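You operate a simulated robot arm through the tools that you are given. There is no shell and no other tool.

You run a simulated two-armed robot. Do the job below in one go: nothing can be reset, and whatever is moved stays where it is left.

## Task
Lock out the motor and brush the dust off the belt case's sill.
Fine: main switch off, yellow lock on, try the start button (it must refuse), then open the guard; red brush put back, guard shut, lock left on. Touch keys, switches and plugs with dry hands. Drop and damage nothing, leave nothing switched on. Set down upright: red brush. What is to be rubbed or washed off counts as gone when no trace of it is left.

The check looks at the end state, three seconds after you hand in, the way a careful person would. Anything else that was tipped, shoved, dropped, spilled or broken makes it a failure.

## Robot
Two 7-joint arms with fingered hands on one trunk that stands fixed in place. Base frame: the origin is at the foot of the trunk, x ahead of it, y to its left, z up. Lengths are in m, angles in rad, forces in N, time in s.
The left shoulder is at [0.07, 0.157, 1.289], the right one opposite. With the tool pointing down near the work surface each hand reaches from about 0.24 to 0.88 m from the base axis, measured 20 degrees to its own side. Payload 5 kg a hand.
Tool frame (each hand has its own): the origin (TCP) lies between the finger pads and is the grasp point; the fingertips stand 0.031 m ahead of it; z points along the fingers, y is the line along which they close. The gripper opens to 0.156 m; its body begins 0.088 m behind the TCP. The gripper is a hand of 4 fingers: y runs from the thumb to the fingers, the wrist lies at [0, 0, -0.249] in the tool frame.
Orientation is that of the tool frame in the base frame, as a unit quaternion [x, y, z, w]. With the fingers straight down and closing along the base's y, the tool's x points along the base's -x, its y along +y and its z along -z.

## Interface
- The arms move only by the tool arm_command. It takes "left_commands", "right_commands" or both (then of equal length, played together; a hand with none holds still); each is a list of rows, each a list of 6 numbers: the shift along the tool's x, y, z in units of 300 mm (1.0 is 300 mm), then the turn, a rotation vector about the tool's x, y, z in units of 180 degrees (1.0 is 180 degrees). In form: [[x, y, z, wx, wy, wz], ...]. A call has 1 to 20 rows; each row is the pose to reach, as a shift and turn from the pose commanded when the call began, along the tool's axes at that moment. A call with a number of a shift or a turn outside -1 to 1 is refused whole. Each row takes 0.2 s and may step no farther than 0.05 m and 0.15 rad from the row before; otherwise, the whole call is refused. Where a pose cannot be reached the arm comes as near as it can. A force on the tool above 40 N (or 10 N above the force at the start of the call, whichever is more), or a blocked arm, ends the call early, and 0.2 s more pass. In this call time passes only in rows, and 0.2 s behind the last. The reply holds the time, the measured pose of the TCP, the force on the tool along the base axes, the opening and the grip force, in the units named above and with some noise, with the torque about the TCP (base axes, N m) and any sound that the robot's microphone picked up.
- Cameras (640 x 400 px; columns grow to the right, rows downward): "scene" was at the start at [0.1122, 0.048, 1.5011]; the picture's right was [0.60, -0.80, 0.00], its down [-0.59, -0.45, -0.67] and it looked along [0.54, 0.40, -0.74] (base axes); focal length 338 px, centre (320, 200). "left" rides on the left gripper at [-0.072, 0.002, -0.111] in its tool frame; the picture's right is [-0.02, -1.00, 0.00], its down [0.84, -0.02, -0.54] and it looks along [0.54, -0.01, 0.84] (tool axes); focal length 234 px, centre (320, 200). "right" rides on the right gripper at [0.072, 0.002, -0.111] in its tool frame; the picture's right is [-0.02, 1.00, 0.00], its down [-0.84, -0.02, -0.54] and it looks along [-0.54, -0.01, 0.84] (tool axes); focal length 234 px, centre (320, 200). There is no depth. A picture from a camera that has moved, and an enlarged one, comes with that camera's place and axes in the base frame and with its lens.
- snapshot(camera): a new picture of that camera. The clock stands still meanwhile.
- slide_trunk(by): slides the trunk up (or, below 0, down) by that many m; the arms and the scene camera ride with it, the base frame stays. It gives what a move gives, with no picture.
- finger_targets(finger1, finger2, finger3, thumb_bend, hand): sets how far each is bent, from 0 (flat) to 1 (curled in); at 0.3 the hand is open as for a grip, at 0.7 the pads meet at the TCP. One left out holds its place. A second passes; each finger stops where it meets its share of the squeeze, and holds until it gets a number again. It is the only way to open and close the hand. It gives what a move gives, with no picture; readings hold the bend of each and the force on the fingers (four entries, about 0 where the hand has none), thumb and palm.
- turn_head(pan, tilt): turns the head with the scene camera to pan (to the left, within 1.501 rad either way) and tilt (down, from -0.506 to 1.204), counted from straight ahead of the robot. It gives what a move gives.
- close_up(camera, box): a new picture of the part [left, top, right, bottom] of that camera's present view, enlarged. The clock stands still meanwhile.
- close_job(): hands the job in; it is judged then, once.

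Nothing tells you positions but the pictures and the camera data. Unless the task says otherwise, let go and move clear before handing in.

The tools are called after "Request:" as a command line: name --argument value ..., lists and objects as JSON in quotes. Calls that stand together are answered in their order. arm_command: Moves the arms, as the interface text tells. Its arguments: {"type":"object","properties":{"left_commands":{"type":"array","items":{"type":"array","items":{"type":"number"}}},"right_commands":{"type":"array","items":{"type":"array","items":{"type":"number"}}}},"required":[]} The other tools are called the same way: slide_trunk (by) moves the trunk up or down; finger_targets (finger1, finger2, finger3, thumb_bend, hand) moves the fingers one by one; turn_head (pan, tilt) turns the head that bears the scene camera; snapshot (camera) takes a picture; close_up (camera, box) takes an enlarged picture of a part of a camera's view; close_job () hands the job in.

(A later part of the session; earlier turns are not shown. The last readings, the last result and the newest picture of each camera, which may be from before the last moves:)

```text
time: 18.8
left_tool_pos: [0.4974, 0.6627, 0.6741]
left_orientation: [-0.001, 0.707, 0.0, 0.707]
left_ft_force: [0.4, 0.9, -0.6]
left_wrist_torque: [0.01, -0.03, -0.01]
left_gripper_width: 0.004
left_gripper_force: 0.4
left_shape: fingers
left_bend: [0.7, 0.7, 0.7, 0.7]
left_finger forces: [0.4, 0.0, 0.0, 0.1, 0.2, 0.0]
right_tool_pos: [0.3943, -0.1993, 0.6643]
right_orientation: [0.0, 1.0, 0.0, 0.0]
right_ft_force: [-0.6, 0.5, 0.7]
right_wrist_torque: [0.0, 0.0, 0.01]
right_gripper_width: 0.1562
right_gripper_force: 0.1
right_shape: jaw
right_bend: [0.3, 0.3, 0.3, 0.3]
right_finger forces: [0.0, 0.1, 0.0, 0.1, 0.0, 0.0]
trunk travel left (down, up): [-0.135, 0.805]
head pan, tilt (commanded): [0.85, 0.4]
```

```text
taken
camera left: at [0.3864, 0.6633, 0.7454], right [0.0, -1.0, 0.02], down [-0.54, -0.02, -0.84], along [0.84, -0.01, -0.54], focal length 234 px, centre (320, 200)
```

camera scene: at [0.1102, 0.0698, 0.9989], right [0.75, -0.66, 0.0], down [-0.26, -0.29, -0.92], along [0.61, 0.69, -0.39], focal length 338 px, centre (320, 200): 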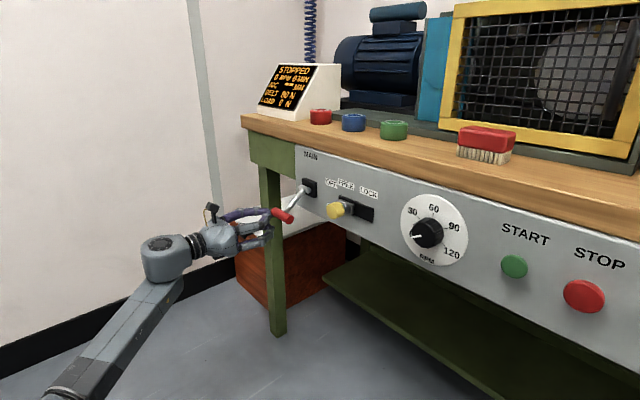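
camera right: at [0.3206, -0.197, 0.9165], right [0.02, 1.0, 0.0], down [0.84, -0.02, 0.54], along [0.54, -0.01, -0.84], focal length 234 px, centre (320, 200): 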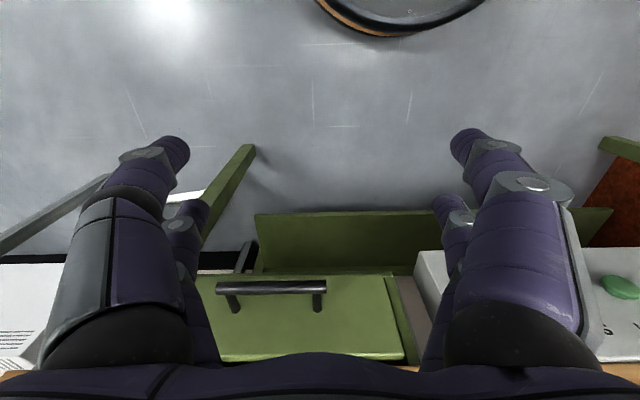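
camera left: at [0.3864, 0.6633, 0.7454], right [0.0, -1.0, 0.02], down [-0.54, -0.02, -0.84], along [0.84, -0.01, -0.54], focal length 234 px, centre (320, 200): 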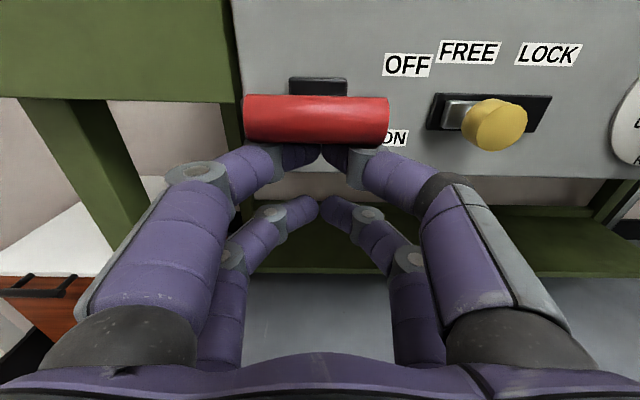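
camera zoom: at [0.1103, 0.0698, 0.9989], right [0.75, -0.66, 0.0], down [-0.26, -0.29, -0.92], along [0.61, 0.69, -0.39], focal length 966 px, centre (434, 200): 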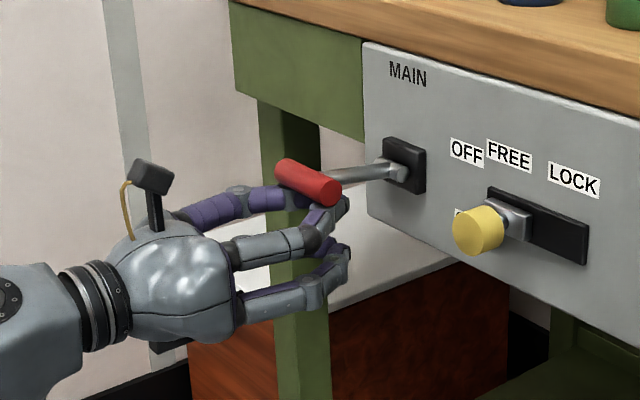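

The lever is moving freely and is now about horizontal. I'll continue lifting toward OFF.

Request:
arm_command --left_commands '[[-0.05, 0, 0, 0, 0, 0], [-0.1, 0, 0, 0, 0, 0], [-0.15, 0, 0, 0, 0, 0], [-0.2, 0, 0, 0, 0, 0], [-0.25, 0, 0, 0, 0, 0]]'

Request:
close_up --camera "scene" --box '[180, 110, 380, 250]'

Request:
snapshot --camera "left"

```text
time: 19.8
left_tool_pos: [0.4981, 0.6644, 0.7139]
left_orientation: [-0.002, 0.716, -0.004, 0.698]
left_ft_force: [-2.8, -0.4, -18.9]
left_wrist_torque: [-0.12, 0.29, 0.05]
left_gripper_width: 0.0045
left_gripper_force: 10.4
left_shape: fingers
left_bend: [0.7, 0.7, 0.7, 0.7]
left_finger forces: [14.4, 0.0, 0.0, 0.0, 5.8, 0.0]
right_tool_pos: [0.3943, -0.1982, 0.6639]
right_orientation: [-0.001, 1.0, -0.001, -0.001]
right_ft_force: [0.5, 0.8, -0.4]
right_wrist_torque: [0.02, -0.01, 0.0]
right_gripper_width: 0.1561
right_gripper_force: 0.2
right_shape: jaw
right_bend: [0.3, 0.3, 0.3, 0.3]
right_finger forces: [0.0, 0.1, 0.0, 0.0, 0.1, 0.0]
trunk travel left (down, up): [-0.135, 0.805]
head pan, tilt (commanded): [0.85, 0.4]
stopped in row 5 (left hand): the force on the tool passed its limit at 49 N (the readings are from after the stop); the commanded pose is now the measured one
```

```text
2.86 times, centred on (280, 180) of scene
camera zoom: at [0.1112, 0.0708, 0.9986], right [0.75, -0.66, 0.0], down [-0.26, -0.29, -0.92], along [0.61, 0.69, -0.39], focal length 966 px, centre (434, 257)
```

zoom: 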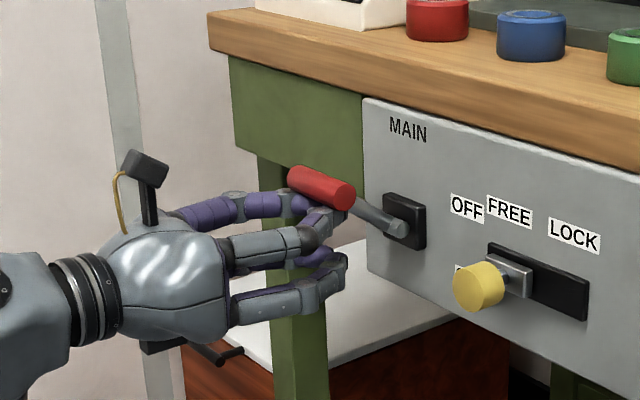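

```text
taken
camera left: at [0.3887, 0.6655, 0.7902], right [0.0, -1.0, 0.03], down [-0.57, -0.02, -0.82], along [0.82, -0.02, -0.57], focal length 234 px, centre (320, 200)
```

left: 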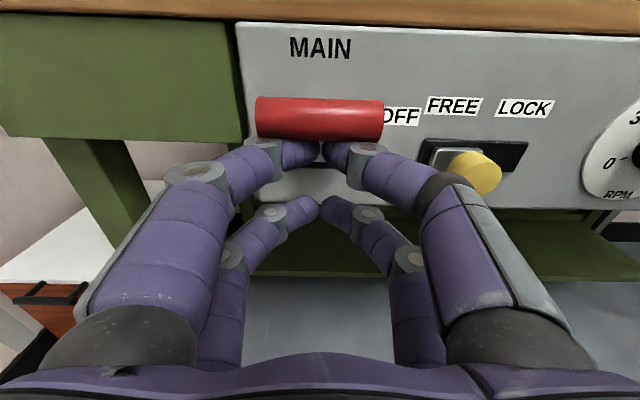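

The lever has passed upward to its stop at OFF (force peaked and the bar is now above the pivot). I'll lower the hand away, check that it stays up, then move right toward the left side of the yellow knob.

Request:
arm_command --left_commands '[[0.06, 0, 0, 0, 0, 0], [0.12, 0, 0, 0, 0, 0], [0.12, -0.09, 0.02, 0, 0, 0], [0.12, -0.18, 0.03, 0, 0, 0]]'

Request:
close_up --camera "scene" --box '[180, 110, 380, 250]'

Request:
snapshot --camera "left"

Request:
close_up --camera "scene" --box '[240, 50, 350, 130]'

```text
time: 20.8
left_tool_pos: [0.505, 0.6085, 0.6847]
left_orientation: [-0.001, 0.713, -0.002, 0.701]
left_ft_force: [-0.6, 0.7, 0.2]
left_wrist_torque: [-0.04, -0.03, 0.0]
left_gripper_width: 0.0044
left_gripper_force: 0.1
left_shape: fingers
left_bend: [0.7, 0.7, 0.7, 0.7]
left_finger forces: [0.0, 0.0, 0.0, 0.0, 0.0, 0.0]
right_tool_pos: [0.3953, -0.1989, 0.6638]
right_orientation: [-0.001, 1.0, 0.0, -0.001]
right_ft_force: [0.4, -0.8, -0.5]
right_wrist_torque: [0.0, 0.01, 0.01]
right_gripper_width: 0.1563
right_gripper_force: 0.0
right_shape: jaw
right_bend: [0.3, 0.3, 0.3, 0.3]
right_finger forces: [0.1, 0.0, 0.0, 0.0, 0.0, 0.0]
trunk travel left (down, up): [-0.135, 0.805]
head pan, tilt (commanded): [0.85, 0.4]
```

```text
2.86 times, centred on (280, 180) of scene
camera zoom: at [0.1103, 0.0696, 0.999], right [0.75, -0.66, 0.0], down [-0.26, -0.29, -0.92], along [0.61, 0.69, -0.39], focal length 966 px, centre (434, 257)
```

zoom: 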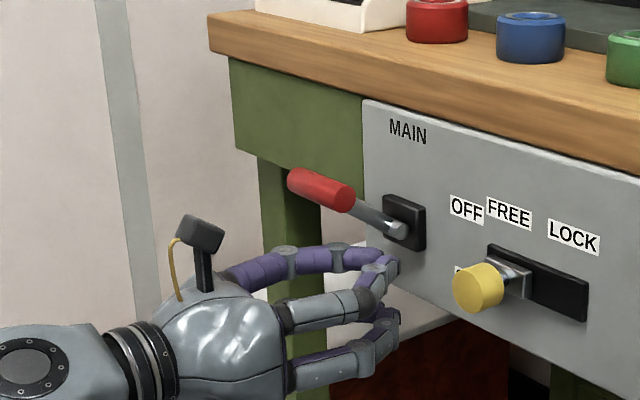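

```text
taken
camera left: at [0.396, 0.6095, 0.7587], right [0.0, -1.0, 0.03], down [-0.56, -0.02, -0.83], along [0.83, -0.02, -0.56], focal length 234 px, centre (320, 200)
```

left: 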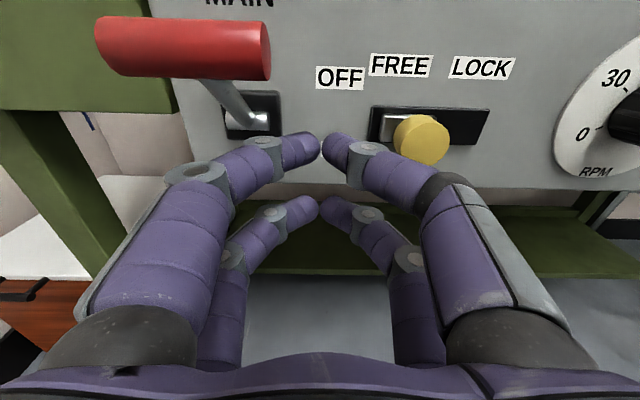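

```text
5.00 times, centred on (295, 90) of scene
camera zoom: at [0.1103, 0.0696, 0.999], right [0.75, -0.66, 0.0], down [-0.26, -0.29, -0.92], along [0.61, 0.69, -0.39], focal length 1691 px, centre (445, 750)
```

zoom: 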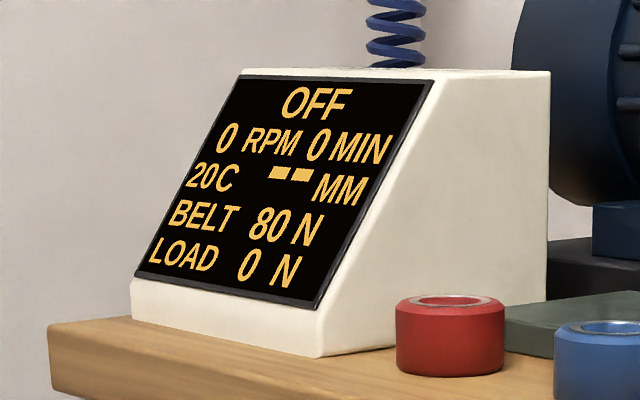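

The display now reads OFF and the lever stays up. I'll move the beak forward beside the yellow knob and push it right toward LOCK.

Request:
arm_command --left_commands '[[0, 0, 0.055, 0, 0, 0], [0, 0, 0.11, 0, 0, 0], [0, -0.04, 0.11, 0, 0, 0], [0, -0.08, 0.11, 0, 0, 0], [0, -0.12, 0.11, 0, 0, 0]]'

Request:
close_up --camera "scene" --box '[220, 110, 420, 250]'

Request:
snapshot --camera "left"

```text
time: 22.0
left_tool_pos: [0.5392, 0.5718, 0.6844]
left_orientation: [-0.002, 0.714, -0.002, 0.701]
left_ft_force: [-1.4, 0.7, -0.3]
left_wrist_torque: [-0.01, -0.03, 0.0]
left_gripper_width: 0.0037
left_gripper_force: 0.8
left_shape: fingers
left_bend: [0.7, 0.7, 0.7, 0.7]
left_finger forces: [0.1, 0.0, 0.1, 0.0, 1.2, 0.0]
right_tool_pos: [0.394, -0.1994, 0.6644]
right_orientation: [0.0, 1.0, 0.0, -0.001]
right_ft_force: [-0.1, -0.4, -0.3]
right_wrist_torque: [0.03, 0.0, -0.02]
right_gripper_width: 0.1557
right_gripper_force: 0.1
right_shape: jaw
right_bend: [0.3, 0.3, 0.3, 0.3]
right_finger forces: [0.0, 0.0, 0.0, 0.1, 0.0, 0.0]
trunk travel left (down, up): [-0.135, 0.805]
head pan, tilt (commanded): [0.85, 0.4]
```

```text
2.86 times, centred on (320, 180) of scene
camera zoom: at [0.1102, 0.0698, 0.9989], right [0.75, -0.66, 0.0], down [-0.26, -0.29, -0.92], along [0.61, 0.69, -0.39], focal length 966 px, centre (320, 257)
```

zoom: 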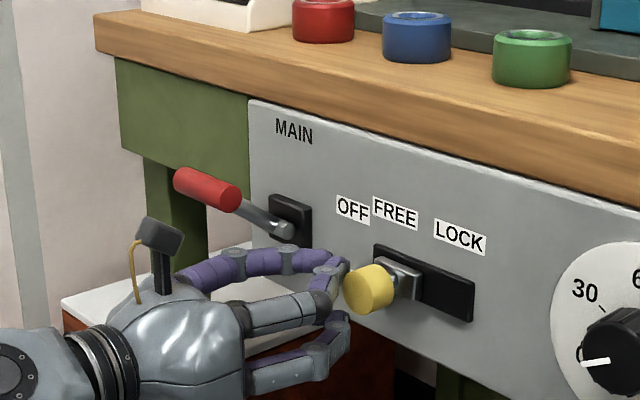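

```text
taken
camera left: at [0.4292, 0.5734, 0.759], right [0.0, -1.0, 0.03], down [-0.56, -0.02, -0.83], along [0.83, -0.02, -0.56], focal length 234 px, centre (320, 200)
```

left: 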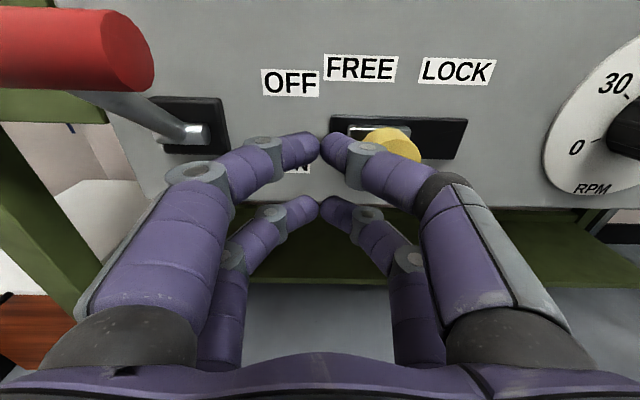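

The beak touches the knob's left side. I'll continue pushing right until it stops at LOCK.

Request:
arm_command --left_commands '[[0, -0.04, 0, 0, 0, 0], [0, -0.08, 0, 0, 0, 0], [0, -0.12, 0, 0, 0, 0], [0, -0.16, 0, 0, 0, 0], [0, -0.2, 0, 0, 0, 0], [0, -0.24, 0, 0, 0, 0]]'

Request:
close_up --camera "scene" --box '[220, 110, 420, 250]'

Request:
snapshot --camera "left"

```text
time: 23.4
left_tool_pos: [0.5381, 0.5039, 0.6846]
left_orientation: [-0.003, 0.712, -0.002, 0.702]
left_ft_force: [-15.3, 26.9, 3.7]
left_wrist_torque: [-0.55, -0.37, 0.47]
left_gripper_width: 0.0032
left_gripper_force: 18.7
left_shape: fingers
left_bend: [0.64, 0.7, 0.7, 0.8]
left_finger forces: [0.0, 0.0, 0.0, 0.0, 37.4, 0.0]
right_tool_pos: [0.394, -0.1986, 0.6665]
right_orientation: [0.001, 1.0, -0.001, 0.001]
right_ft_force: [-0.1, -1.0, 0.4]
right_wrist_torque: [0.01, -0.01, -0.02]
right_gripper_width: 0.156
right_gripper_force: 0.1
right_shape: jaw
right_bend: [0.3, 0.3, 0.3, 0.3]
right_finger forces: [0.1, 0.0, 0.1, 0.0, 0.0, 0.1]
trunk travel left (down, up): [-0.135, 0.805]
head pan, tilt (commanded): [0.85, 0.4]
```

```text
2.86 times, centred on (320, 180) of scene
camera zoom: at [0.1086, 0.0719, 0.999], right [0.75, -0.66, 0.0], down [-0.25, -0.29, -0.92], along [0.61, 0.69, -0.39], focal length 966 px, centre (320, 257)
```

zoom: 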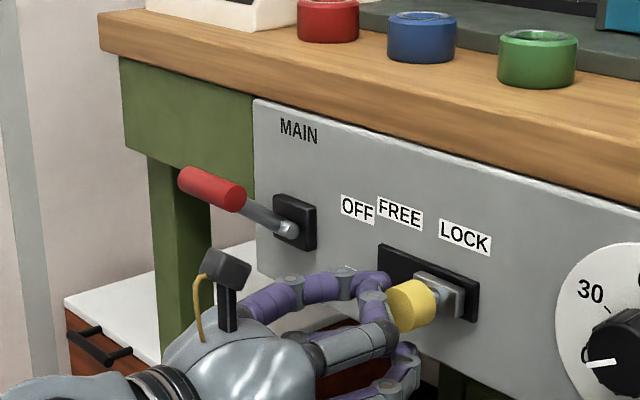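

```text
taken
camera left: at [0.4275, 0.5049, 0.7588], right [0.0, -1.0, 0.03], down [-0.56, -0.03, -0.83], along [0.83, -0.01, -0.56], focal length 234 px, centre (320, 200)
```

left: 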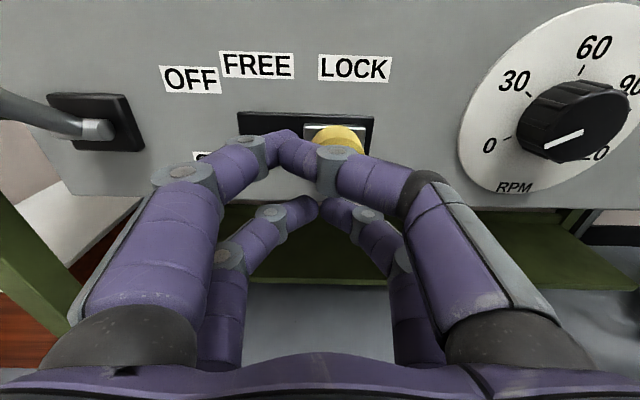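

The slider block looks to be at the right end of the slot, under LOCK. I'll back off to the left and check.

Request:
arm_command --left_commands '[[0, 0.04, 0, 0, 0, 0], [0, 0.1, 0, 0, 0, 0], [0, 0.16, -0.02, 0, 0, 0], [0, 0.2, -0.04, 0, 0, 0]]'

Request:
close_up --camera "scene" --box '[220, 110, 420, 250]'

Request:
close_up --camera "scene" --box '[240, 50, 350, 130]'

Request:
close_up --camera "left" --box '[200, 20, 520, 200]'

```text
time: 24.4
left_tool_pos: [0.5276, 0.5595, 0.6846]
left_orientation: [0.001, 0.713, -0.004, 0.701]
left_ft_force: [0.3, -0.4, 0.3]
left_wrist_torque: [-0.04, 0.0, -0.01]
left_gripper_width: 0.004
left_gripper_force: 0.0
left_shape: fingers
left_bend: [0.7, 0.7, 0.7, 0.7]
left_finger forces: [0.0, 0.0, 0.1, 0.0, 0.1, 0.1]
right_tool_pos: [0.3944, -0.1977, 0.6654]
right_orientation: [-0.001, 1.0, 0.0, -0.001]
right_ft_force: [-0.4, 0.2, 0.0]
right_wrist_torque: [0.03, 0.0, 0.01]
right_gripper_width: 0.1558
right_gripper_force: 0.0
right_shape: jaw
right_bend: [0.3, 0.3, 0.3, 0.3]
right_finger forces: [0.0, 0.1, 0.1, 0.0, 0.1, 0.1]
trunk travel left (down, up): [-0.135, 0.805]
head pan, tilt (commanded): [0.85, 0.4]
```

```text
2.86 times, centred on (320, 180) of scene
camera zoom: at [0.1104, 0.0699, 0.9989], right [0.75, -0.66, 0.0], down [-0.26, -0.29, -0.92], along [0.61, 0.69, -0.39], focal length 966 px, centre (320, 257)
```

zoom: 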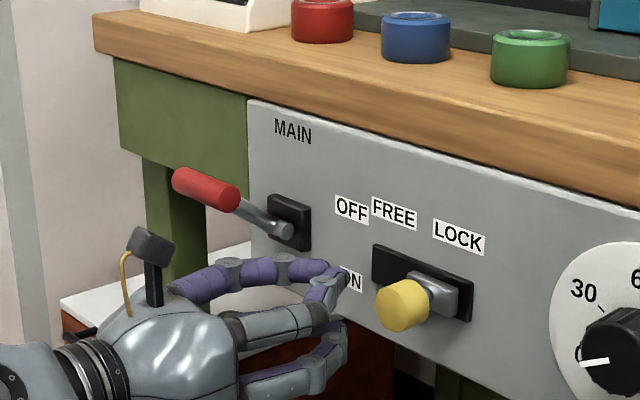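

```text
5.00 times, centred on (295, 90) of scene
camera zoom: at [0.1104, 0.0699, 0.9989], right [0.75, -0.66, 0.0], down [-0.26, -0.29, -0.92], along [0.61, 0.69, -0.39], focal length 1691 px, centre (445, 750)
```

zoom: 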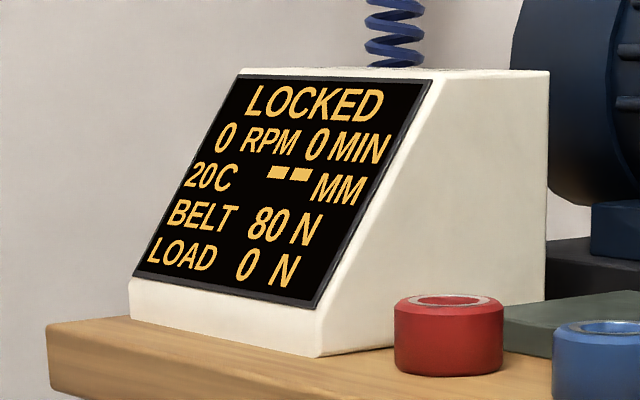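

```text
2.00 times, centred on (360, 110) of left
camera zoom: at [0.4164, 0.5618, 0.7586], right [0.0, -1.0, 0.03], down [-0.56, -0.02, -0.83], along [0.83, -0.02, -0.56], focal length 468 px, centre (240, 380)
```

zoom: 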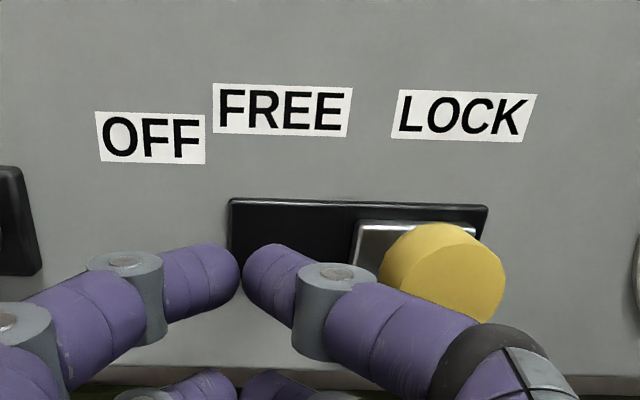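

The display reads LOCKED, so the switch is off and the lock is on. Next I'll turn the left hand to point down, clear of the panel, so the trunk can rise and the right hand can try START.

Request:
arm_command --left_commands '[[0, 0, -0.05, 0, 0.042, 0], [0, -0.01, -0.08, 0, 0.084, 0], [0, -0.02, -0.11, 0, 0.126, 0], [0, -0.03, -0.14, 0, 0.168, 0], [0, -0.04, -0.17, 0, 0.21, 0], [0, -0.05, -0.2, 0, 0.252, 0], [0, -0.07, -0.23, 0, 0.294, 0], [0, -0.09, -0.26, 0, 0.336, 0], [0, -0.11, -0.28, 0, 0.378, 0], [0, -0.13, -0.3, 0, 0.42, 0], [0, -0.13, -0.32, 0, 0.46, 0], [0, -0.13, -0.34, 0, 0.5, 0]]'

Request:
snapshot --camera "scene"

```text
time: 27.0
left_tool_pos: [0.4254, 0.5219, 0.6869]
left_orientation: [0.002, 1.0, -0.003, -0.01]
left_ft_force: [0.2, -0.1, 0.8]
left_wrist_torque: [-0.05, -0.02, 0.01]
left_gripper_width: 0.0042
left_gripper_force: 0.0
left_shape: fingers
left_bend: [0.7, 0.7, 0.7, 0.7]
left_finger forces: [0.1, 0.0, 0.1, 0.1, 0.0, 0.0]
right_tool_pos: [0.394, -0.1981, 0.6644]
right_orientation: [0.0, 1.0, 0.0, -0.001]
right_ft_force: [-0.7, -0.2, 0.2]
right_wrist_torque: [-0.01, 0.03, 0.03]
right_gripper_width: 0.1557
right_gripper_force: 0.1
right_shape: jaw
right_bend: [0.3, 0.3, 0.3, 0.3]
right_finger forces: [0.0, 0.0, 0.0, 0.0, 0.1, 0.1]
trunk travel left (down, up): [-0.135, 0.805]
head pan, tilt (commanded): [0.85, 0.4]
```

```text
taken
camera scene: at [0.1105, 0.0701, 0.9989], right [0.75, -0.66, 0.0], down [-0.26, -0.29, -0.92], along [0.61, 0.69, -0.39], focal length 338 px, centre (320, 200)
```

scene: 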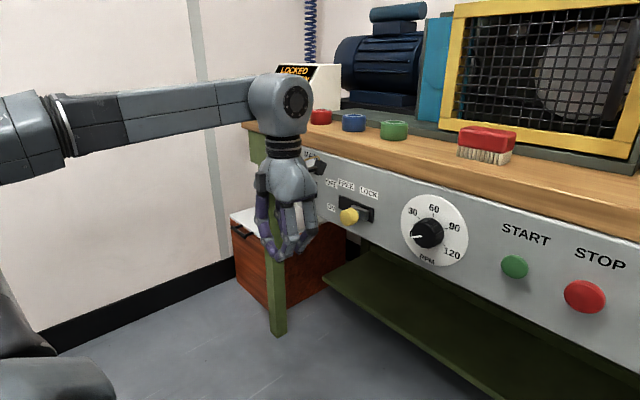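

The left hand is vertical and clear. I'll raise the trunk and close the right hand's fingers into a beak for the START try.

Request:
slide_trunk --by 0.3

Request:
finger_targets --hand "right" --finger1 0.7 --finger2 0.7 --finger3 0.7 --thumb_bend 0.7

Request:
arm_command --right_commands '[[0, 0.09, 0, 0, -0.04, 0], [0, 0.18, 0, 0, -0.08, 0], [0, 0.27, 0.03, 0, -0.12, 0], [0, 0.36, 0.06, 0, -0.16, 0], [0, 0.45, 0.09, 0, -0.2, 0], [0, 0.54, 0.12, 0, -0.24, 0]]'

Request:
turn_head --pan 0.3 --tilt 0.6

Request:
snapshot --camera "scene"

Request:
snapshot --camera "right"

```text
time: 30.0
left_tool_pos: [0.4257, 0.5223, 0.9863]
left_orientation: [0.002, 1.0, -0.002, -0.009]
left_ft_force: [-0.2, -0.8, -0.1]
left_wrist_torque: [0.04, -0.01, 0.01]
left_gripper_width: 0.0043
left_gripper_force: 0.1
left_shape: fingers
left_bend: [0.7, 0.7, 0.7, 0.7]
left_finger forces: [0.1, 0.0, 0.1, 0.0, 0.0, 0.1]
right_tool_pos: [0.3944, -0.1982, 0.9643]
right_orientation: [0.0, 1.0, 0.0, -0.001]
right_ft_force: [0.0, 0.2, -0.3]
right_wrist_torque: [0.0, 0.0, 0.02]
right_gripper_width: 0.1558
right_gripper_force: 0.1
right_shape: jaw
right_bend: [0.3, 0.3, 0.3, 0.3]
right_finger forces: [0.0, 0.0, 0.0, 0.1, 0.0, 0.0]
trunk travel left (down, up): [-0.435, 0.505]
head pan, tilt (commanded): [0.85, 0.4]
```

```text
time: 31.0
left_tool_pos: [0.425, 0.521, 0.9868]
left_orientation: [0.001, 1.0, -0.002, -0.008]
left_ft_force: [-0.2, -0.3, 0.5]
left_wrist_torque: [-0.01, -0.01, 0.01]
left_gripper_width: 0.0043
left_gripper_force: 0.1
left_shape: fingers
left_bend: [0.7, 0.7, 0.7, 0.7]
left_finger forces: [0.0, 0.0, 0.1, 0.0, 0.0, 0.1]
right_tool_pos: [0.393, -0.1988, 0.9654]
right_orientation: [0.001, 1.0, 0.0, -0.001]
right_ft_force: [-0.3, 0.4, -0.7]
right_wrist_torque: [-0.02, 0.02, 0.03]
right_gripper_width: 0.0047
right_gripper_force: 0.0
right_shape: fingers
right_bend: [0.7, 0.7, 0.7, 0.7]
right_finger forces: [0.1, 0.0, 0.1, 0.1, 0.0, 0.0]
trunk travel left (down, up): [-0.435, 0.505]
head pan, tilt (commanded): [0.85, 0.4]
```

```text
time: 32.6
left_tool_pos: [0.4231, 0.5254, 0.9858]
left_orientation: [0.002, 1.0, -0.004, -0.008]
left_ft_force: [-0.3, 0.4, 0.0]
left_wrist_torque: [-0.05, -0.03, 0.01]
left_gripper_width: 0.0044
left_gripper_force: 0.0
left_shape: fingers
left_bend: [0.7, 0.7, 0.7, 0.7]
left_finger forces: [0.0, 0.0, 0.0, 0.0, 0.1, 0.0]
right_tool_pos: [0.4374, 0.0518, 0.9034]
right_orientation: [0.047, 0.968, 0.054, 0.24]
right_ft_force: [0.2, 0.8, -0.2]
right_wrist_torque: [-0.07, -0.06, -0.03]
right_gripper_width: 0.0045
right_gripper_force: 0.0
right_shape: fingers
right_bend: [0.7, 0.7, 0.7, 0.7]
right_finger forces: [0.1, 0.1, 0.0, 0.1, 0.0, 0.0]
right hand out of reach, approached as far as the arm can: row 1, 2, 3, 4, 5, 6
trunk travel left (down, up): [-0.435, 0.505]
head pan, tilt (commanded): [0.85, 0.4]
stopped in row 6 (right hand): the arm was blocked; the commanded pose is now the measured one
```

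```text
time: 33.6
left_tool_pos: [0.4245, 0.5226, 0.9854]
left_orientation: [0.002, 1.0, -0.004, -0.008]
left_ft_force: [0.0, 0.0, 0.7]
left_wrist_torque: [0.02, 0.0, 0.0]
left_gripper_width: 0.0048
left_gripper_force: 0.1
left_shape: fingers
left_bend: [0.7, 0.7, 0.7, 0.7]
left_finger forces: [0.0, 0.0, 0.0, 0.0, 0.0, 0.1]
right_tool_pos: [0.4392, 0.0494, 0.9019]
right_orientation: [0.048, 0.968, 0.056, 0.24]
right_ft_force: [0.3, 0.7, 0.6]
right_wrist_torque: [0.0, 0.04, -0.01]
right_gripper_width: 0.004
right_gripper_force: 0.0
right_shape: fingers
right_bend: [0.7, 0.7, 0.7, 0.7]
right_finger forces: [0.1, 0.0, 0.1, 0.1, 0.0, 0.0]
trunk travel left (down, up): [-0.435, 0.505]
head pan, tilt (commanded): [0.3, 0.6]
```

```text
taken
camera scene: at [0.1335, 0.0273, 1.2807], right [0.3, -0.95, 0.0], down [-0.54, -0.17, -0.83], along [0.79, 0.24, -0.56], focal length 338 px, centre (320, 200)
```

scene: 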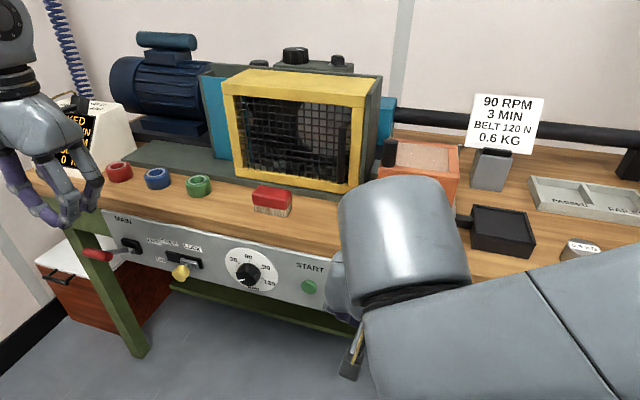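

```text
taken
camera right: at [0.3221, 0.0504, 0.9683], right [0.09, 0.99, 0.14], down [0.48, -0.17, 0.86], along [0.87, -0.01, -0.49], focal length 234 px, centre (320, 200)
```

right: 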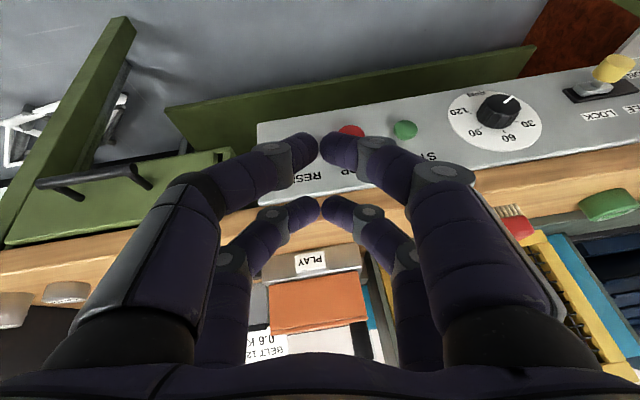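

The right arm folded too tightly there, with no contact force. I'll raise the trunk so it has more room before bringing the hand down in front of START.

Request:
slide_trunk --by 0.24

Request:
arm_command --right_commands '[[0, 0.06, 0.03, 0, 0, 0], [0, 0.12, 0.06, 0, 0, 0], [-0.03, 0.18, 0.09, 0, 0, 0], [-0.06, 0.24, 0.12, 0, 0, 0]]'

Request:
snapshot --camera "scene"

```text
time: 36.1
left_tool_pos: [0.4262, 0.521, 1.2256]
left_orientation: [0.002, 1.0, -0.002, -0.009]
left_ft_force: [0.0, 0.3, -0.7]
left_wrist_torque: [0.01, -0.02, 0.03]
left_gripper_width: 0.0044
left_gripper_force: 0.1
left_shape: fingers
left_bend: [0.7, 0.7, 0.7, 0.7]
left_finger forces: [0.0, 0.1, 0.1, 0.0, 0.0, 0.0]
right_tool_pos: [0.439, 0.0489, 1.143]
right_orientation: [0.047, 0.968, 0.056, 0.24]
right_ft_force: [0.7, 0.3, -0.4]
right_wrist_torque: [0.01, 0.02, -0.01]
right_gripper_width: 0.0044
right_gripper_force: 0.1
right_shape: fingers
right_bend: [0.7, 0.7, 0.7, 0.7]
right_finger forces: [0.0, 0.0, 0.0, 0.0, 0.0, 0.0]
trunk travel left (down, up): [-0.675, 0.265]
head pan, tilt (commanded): [0.3, 0.6]
```

```text
time: 37.1
left_tool_pos: [0.4273, 0.5218, 1.2247]
left_orientation: [0.003, 1.0, -0.002, -0.009]
left_ft_force: [1.1, -0.3, -0.7]
left_wrist_torque: [0.02, 0.01, 0.04]
left_gripper_width: 0.0043
left_gripper_force: 0.1
left_shape: fingers
left_bend: [0.7, 0.7, 0.7, 0.7]
left_finger forces: [0.1, 0.1, 0.0, 0.0, 0.0, 0.0]
right_tool_pos: [0.4789, 0.1201, 1.1287]
right_orientation: [0.048, 0.968, 0.055, 0.239]
right_ft_force: [0.1, 0.0, 0.4]
right_wrist_torque: [-0.05, 0.03, -0.01]
right_gripper_width: 0.0041
right_gripper_force: 0.0
right_shape: fingers
right_bend: [0.7, 0.7, 0.7, 0.7]
right_finger forces: [0.0, 0.0, 0.0, 0.1, 0.1, 0.0]
trunk travel left (down, up): [-0.675, 0.265]
head pan, tilt (commanded): [0.3, 0.6]
```

```text
taken
camera scene: at [0.1354, 0.0276, 1.5205], right [0.3, -0.96, 0.0], down [-0.54, -0.17, -0.82], along [0.79, 0.24, -0.57], focal length 338 px, centre (320, 200)
```

scene: 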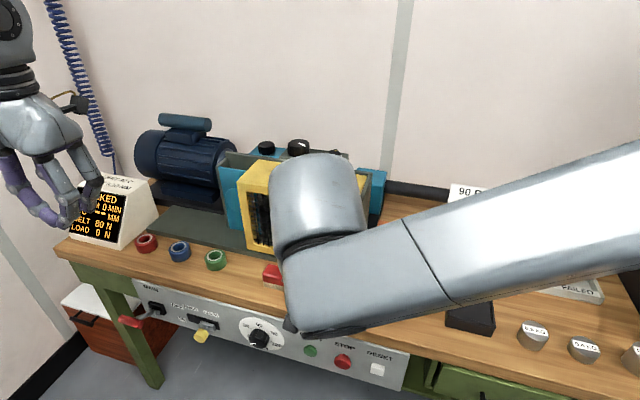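

The right hand now moves freely. I'll bring it to 45° pitch at about (0.485, 0.195, 0.80), in front of the START button.

Request:
arm_command --right_commands '[[0.064, 0.014, 0.124, 0.0026, -0.012, -0.005], [0.129, 0.028, 0.248, 0.005, -0.024, -0.01], [0.194, 0.041, 0.372, 0.0077, -0.036, -0.015], [0.258, 0.055, 0.497, 0.01, -0.048, -0.02], [0.322, 0.069, 0.62, 0.0128, -0.06, -0.026], [0.387, 0.083, 0.745, 0.0154, -0.071, -0.031], [0.45, 0.096, 0.869, 0.018, -0.083, -0.036], [0.516, 0.11, 0.993, 0.0205, -0.095, -0.041]]'

Request:
turn_head --pan 0.3 --tilt 0.9

Request:
snapshot --camera "scene"

Request:
snapshot --camera "right"

```text
time: 38.9
left_tool_pos: [0.4255, 0.5215, 1.2258]
left_orientation: [0.002, 1.0, -0.003, -0.008]
left_ft_force: [0.9, -0.2, -0.1]
left_wrist_torque: [-0.02, -0.04, -0.04]
left_gripper_width: 0.0045
left_gripper_force: 0.0
left_shape: fingers
left_bend: [0.7, 0.7, 0.7, 0.7]
left_finger forces: [0.0, 0.1, 0.0, 0.0, 0.0, 0.1]
right_tool_pos: [0.4821, 0.1987, 0.8012]
right_orientation: [0.002, 0.923, 0.001, 0.384]
right_ft_force: [0.4, -0.4, 0.1]
right_wrist_torque: [0.01, 0.02, -0.01]
right_gripper_width: 0.004
right_gripper_force: 0.0
right_shape: fingers
right_bend: [0.7, 0.7, 0.7, 0.7]
right_finger forces: [0.0, 0.0, 0.1, 0.0, 0.1, 0.0]
trunk travel left (down, up): [-0.675, 0.265]
head pan, tilt (commanded): [0.3, 0.6]
```

```text
time: 39.7
left_tool_pos: [0.4254, 0.5205, 1.2265]
left_orientation: [0.002, 1.0, -0.002, -0.008]
left_ft_force: [0.6, -0.2, -0.3]
left_wrist_torque: [0.02, -0.01, -0.01]
left_gripper_width: 0.0042
left_gripper_force: 0.0
left_shape: fingers
left_bend: [0.7, 0.7, 0.7, 0.7]
left_finger forces: [0.0, 0.1, 0.0, 0.1, 0.0, 0.0]
right_tool_pos: [0.4831, 0.1968, 0.8012]
right_orientation: [0.001, 0.924, 0.002, 0.382]
right_ft_force: [-0.4, 0.1, -0.6]
right_wrist_torque: [0.01, 0.0, -0.02]
right_gripper_width: 0.0041
right_gripper_force: 0.0
right_shape: fingers
right_bend: [0.7, 0.7, 0.7, 0.7]
right_finger forces: [0.0, 0.1, 0.0, 0.0, 0.1, 0.0]
trunk travel left (down, up): [-0.675, 0.265]
head pan, tilt (commanded): [0.3, 0.901]
```

```text
taken
camera scene: at [0.1214, 0.0228, 1.496], right [0.3, -0.96, 0.0], down [-0.75, -0.23, -0.62], along [0.59, 0.18, -0.78], focal length 338 px, centre (320, 200)
```

scene: 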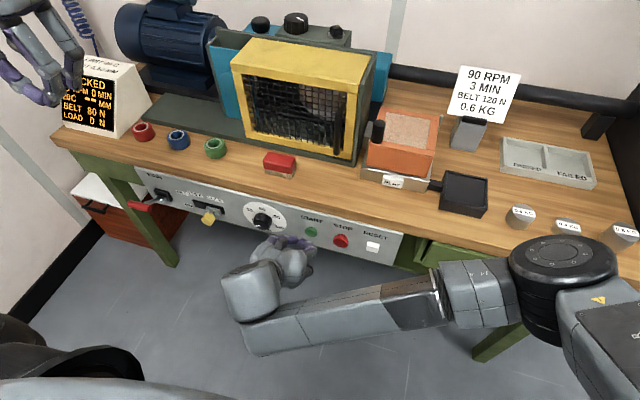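

```text
taken
camera right: at [0.3514, 0.1991, 0.8299], right [0.02, 1.0, 0.02], down [0.21, -0.02, 0.98], along [0.98, -0.01, -0.21], focal length 234 px, centre (320, 200)
```

right: 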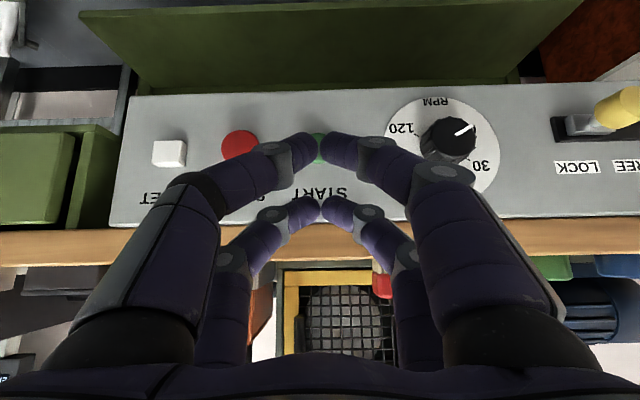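

The beak is lined up with START at y≈0.197. I'll lower to button height and press forward slowly.

Request:
arm_command --right_commands '[[0.06, -0.003, 0.11, 0, 0, 0], [0.125, -0.006, 0.219, 0, 0, 0], [0.09, -0.006, 0.254, 0, 0, 0], [0.057, -0.006, 0.287, 0, 0, 0], [0.026, -0.006, 0.318, 0, 0, 0]]'

Request:
close_up --camera "scene" --box '[220, 180, 400, 300]'

Request:
snapshot --camera "right"

```text
time: 40.9
left_tool_pos: [0.4254, 0.522, 1.2263]
left_orientation: [0.002, 1.0, -0.002, -0.009]
left_ft_force: [0.4, 0.7, 0.1]
left_wrist_torque: [0.02, 0.0, -0.02]
left_gripper_width: 0.0043
left_gripper_force: 0.0
left_shape: fingers
left_bend: [0.7, 0.7, 0.7, 0.7]
left_finger forces: [0.0, 0.0, 0.1, 0.1, 0.1, 0.0]
right_tool_pos: [0.5448, 0.1961, 0.7268]
right_orientation: [0.0, 0.924, 0.002, 0.382]
right_ft_force: [0.3, -0.2, -0.1]
right_wrist_torque: [0.01, 0.0, -0.03]
right_gripper_width: 0.004
right_gripper_force: 0.0
right_shape: fingers
right_bend: [0.7, 0.7, 0.7, 0.7]
right_finger forces: [0.0, 0.0, 0.0, 0.1, 0.0, 0.1]
trunk travel left (down, up): [-0.675, 0.265]
head pan, tilt (commanded): [0.3, 0.901]
```

```text
3.33 times, centred on (310, 240) of scene
camera zoom: at [0.1213, 0.0232, 1.4959], right [0.3, -0.96, 0.0], down [-0.75, -0.23, -0.62], along [0.59, 0.18, -0.78], focal length 1128 px, centre (353, 67)
```

zoom: 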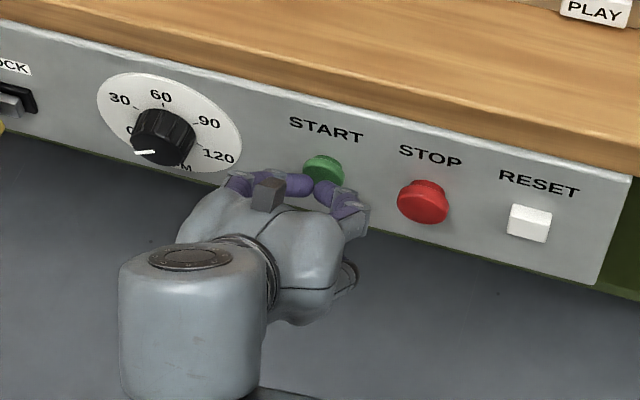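

```text
taken
camera right: at [0.4134, 0.1981, 0.7551], right [0.02, 1.0, 0.02], down [0.21, -0.02, 0.98], along [0.98, -0.01, -0.21], focal length 234 px, centre (320, 200)
```

right: 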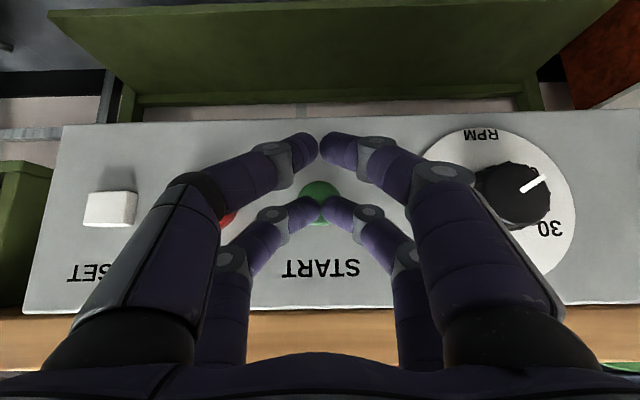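

The front fingertips sit on the upper part of the green button. I'll drop 8 mm to centre on it and push in.

Request:
arm_command --right_commands '[[0.019, 0, 0.019, 0, 0, 0], [0.007, 0, 0.031, 0, 0, 0], [-0.005, 0, 0.043, 0, 0, 0], [-0.017, 0, 0.054, 0, 0, 0], [-0.028, 0, 0.066, 0, 0, 0]]'

Request:
close_up --camera "scene" --box '[50, 50, 160, 140]'

Request:
close_up --camera "right" --box '[240, 120, 400, 300]'

```text
time: 42.1
left_tool_pos: [0.4231, 0.521, 1.2274]
left_orientation: [0.001, 1.0, -0.001, -0.008]
left_ft_force: [-0.1, -0.5, 0.2]
left_wrist_torque: [-0.01, 0.02, -0.03]
left_gripper_width: 0.0044
left_gripper_force: 0.0
left_shape: fingers
left_bend: [0.7, 0.7, 0.7, 0.7]
left_finger forces: [0.0, 0.0, 0.0, 0.1, 0.0, 0.0]
right_tool_pos: [0.5591, 0.1968, 0.7178]
right_orientation: [0.0, 0.925, 0.003, 0.381]
right_ft_force: [-24.4, -1.7, -1.0]
right_wrist_torque: [0.0, 0.14, -0.17]
right_gripper_width: 0.0042
right_gripper_force: 13.1
right_shape: fingers
right_bend: [0.7, 0.71, 0.71, 0.7]
right_finger forces: [0.0, 8.4, 17.4, 0.0, 0.0, 0.1]
trunk travel left (down, up): [-0.675, 0.265]
head pan, tilt (commanded): [0.3, 0.901]
heard: click
```

```text
4.44 times, centred on (105, 95) of scene
camera zoom: at [0.1177, 0.0229, 1.4962], right [0.3, -0.96, 0.0], down [-0.75, -0.23, -0.62], along [0.59, 0.18, -0.78], focal length 1504 px, centre (1276, 667)
```

zoom: 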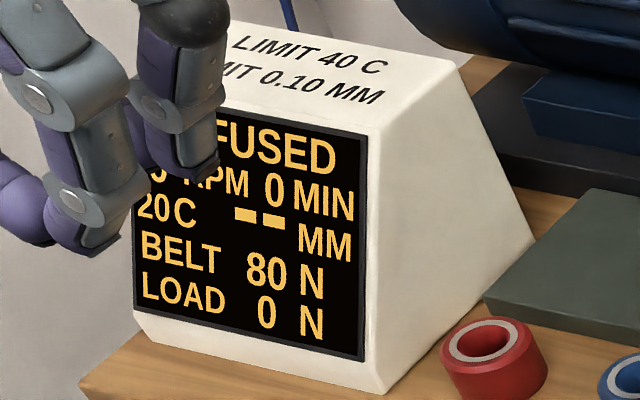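

```text
2.22 times, centred on (320, 210) of right
camera zoom: at [0.4289, 0.1987, 0.7473], right [0.02, 1.0, 0.02], down [0.21, -0.02, 0.98], along [0.98, -0.01, -0.21], focal length 520 px, centre (320, 178)
```

zoom: 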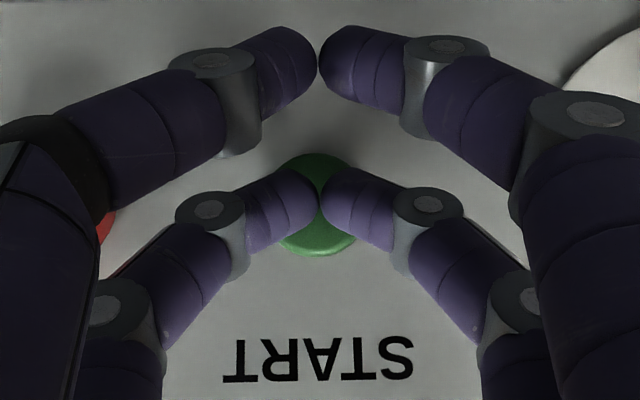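

The display reads REFUSED with a click, so the START try is done. I'll back the right hand away and up, then study the brush.

Request:
arm_command --right_commands '[[0.07, 0, -0.07, 0, 0, 0], [0.141, 0, -0.141, 0, 0, 0], [0.05, 0, -0.25, 0, 0, 0], [-0.05, 0, -0.35, 0, 0, 0], [-0.15, 0, -0.45, 0, 0, 0], [-0.25, 0, -0.55, 0, 0, 0], [-0.35, 0, -0.65, 0, 0, 0], [-0.4, 0, -0.7, 0, 0, 0]]'

Request:
snapshot --camera "scene"

Request:
close_up --camera "scene" --box '[240, 140, 320, 190]'

Request:
close_up --camera "scene" --box '[220, 30, 380, 170]'

Request:
close_up --camera "scene" --box '[130, 170, 290, 270]'

```text
time: 43.9
left_tool_pos: [0.4265, 0.5221, 1.2267]
left_orientation: [0.003, 1.0, -0.003, -0.009]
left_ft_force: [-0.2, 0.5, -1.0]
left_wrist_torque: [0.04, 0.04, -0.02]
left_gripper_width: 0.0043
left_gripper_force: 0.1
left_shape: fingers
left_bend: [0.7, 0.7, 0.7, 0.7]
left_finger forces: [0.0, 0.0, 0.0, 0.1, 0.0, 0.0]
right_tool_pos: [0.5014, 0.1974, 0.951]
right_orientation: [0.001, 0.924, 0.001, 0.382]
right_ft_force: [0.2, -0.7, -0.5]
right_wrist_torque: [0.0, 0.01, -0.03]
right_gripper_width: 0.004
right_gripper_force: 0.1
right_shape: fingers
right_bend: [0.7, 0.7, 0.7, 0.7]
right_finger forces: [0.0, 0.1, 0.1, 0.0, 0.0, 0.1]
trunk travel left (down, up): [-0.675, 0.265]
head pan, tilt (commanded): [0.3, 0.901]
```

```text
taken
camera scene: at [0.1213, 0.023, 1.4959], right [0.3, -0.96, 0.0], down [-0.75, -0.23, -0.62], along [0.59, 0.18, -0.78], focal length 338 px, centre (320, 200)
```

scene: 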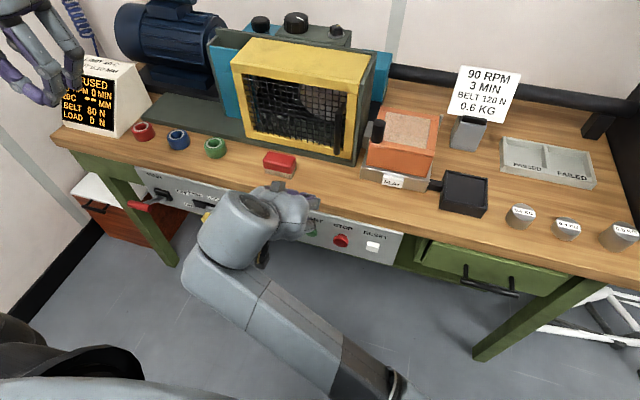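

```text
8.00 times, centred on (280, 165) of scene
camera zoom: at [0.1213, 0.023, 1.4959], right [0.3, -0.96, 0.0], down [-0.75, -0.23, -0.62], along [0.59, 0.18, -0.78], focal length 2706 px, centre (640, 480)
```

zoom: 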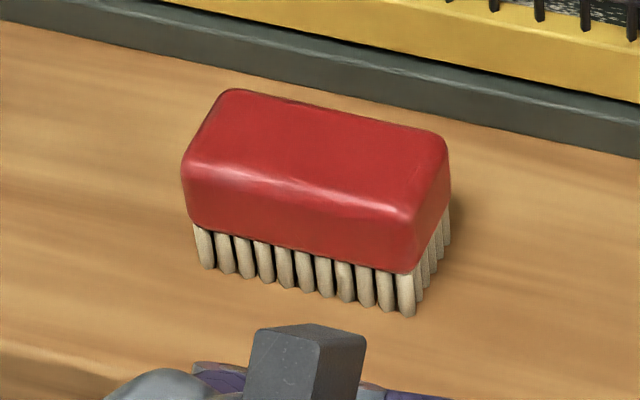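

```text
2.86 times, centred on (300, 100) of scene
camera zoom: at [0.1213, 0.023, 1.4959], right [0.3, -0.96, 0.0], down [-0.75, -0.23, -0.62], along [0.59, 0.18, -0.78], focal length 966 px, centre (377, 486)
```

zoom: 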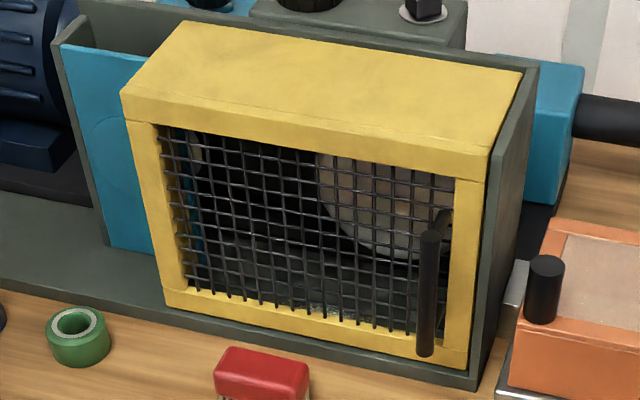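

```text
4.00 times, centred on (210, 220) of scene
camera zoom: at [0.1213, 0.023, 1.4959], right [0.3, -0.96, 0.0], down [-0.75, -0.23, -0.62], along [0.59, 0.18, -0.78], focal length 1353 px, centre (760, 120)
```

zoom: 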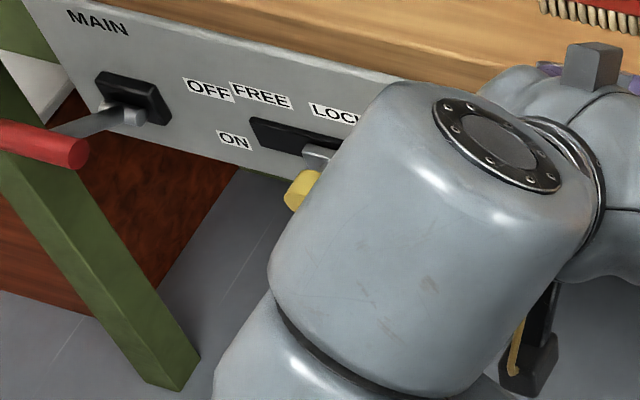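

The brush is intact at its spot and the guard is visible. I'll zoom on the mesh bottom where grey specks show, and on the guard's edges for hinges.

Request:
close_up --camera "scene" --box '[265, 90, 365, 165]'

Request:
close_up --camera "scene" --box '[225, 30, 285, 135]'

Request:
close_up --camera "scene" --box '[330, 40, 390, 170]'

```text
5.33 times, centred on (315, 128) of scene
camera zoom: at [0.1213, 0.023, 1.4959], right [0.3, -0.96, 0.0], down [-0.75, -0.23, -0.62], along [0.59, 0.18, -0.78], focal length 1804 px, centre (347, 587)
```

zoom: 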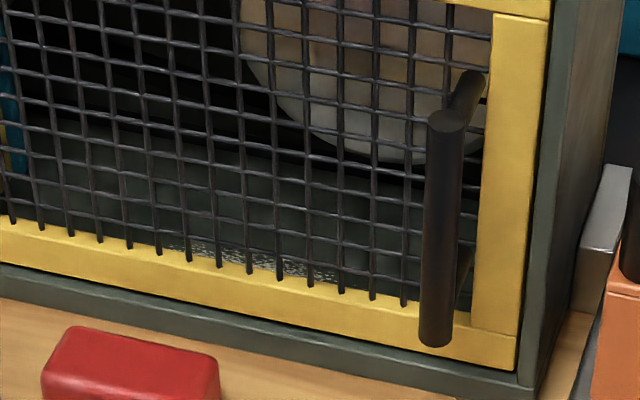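

```text
3.81 times, centred on (255, 82) of scene
camera zoom: at [0.1213, 0.023, 1.4959], right [0.3, -0.96, 0.0], down [-0.75, -0.23, -0.62], along [0.59, 0.18, -0.78], focal length 1289 px, centre (568, 648)
```

zoom: 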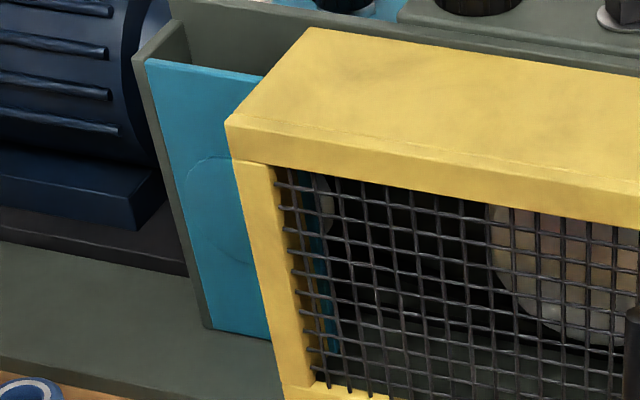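

```text
3.08 times, centred on (360, 105) of scene
camera zoom: at [0.1213, 0.023, 1.4959], right [0.3, -0.96, 0.0], down [-0.75, -0.23, -0.62], along [0.59, 0.18, -0.78], focal length 1041 px, centre (197, 492)
```

zoom: 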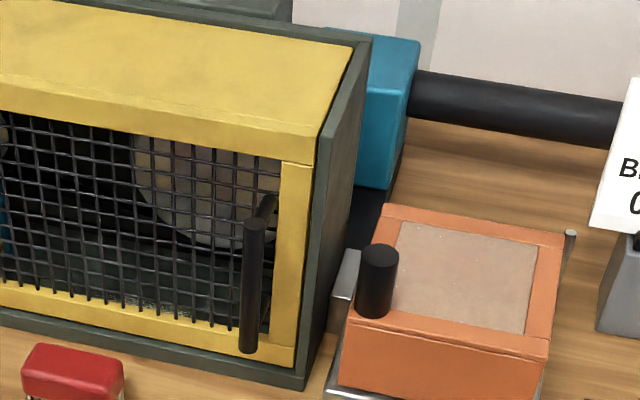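

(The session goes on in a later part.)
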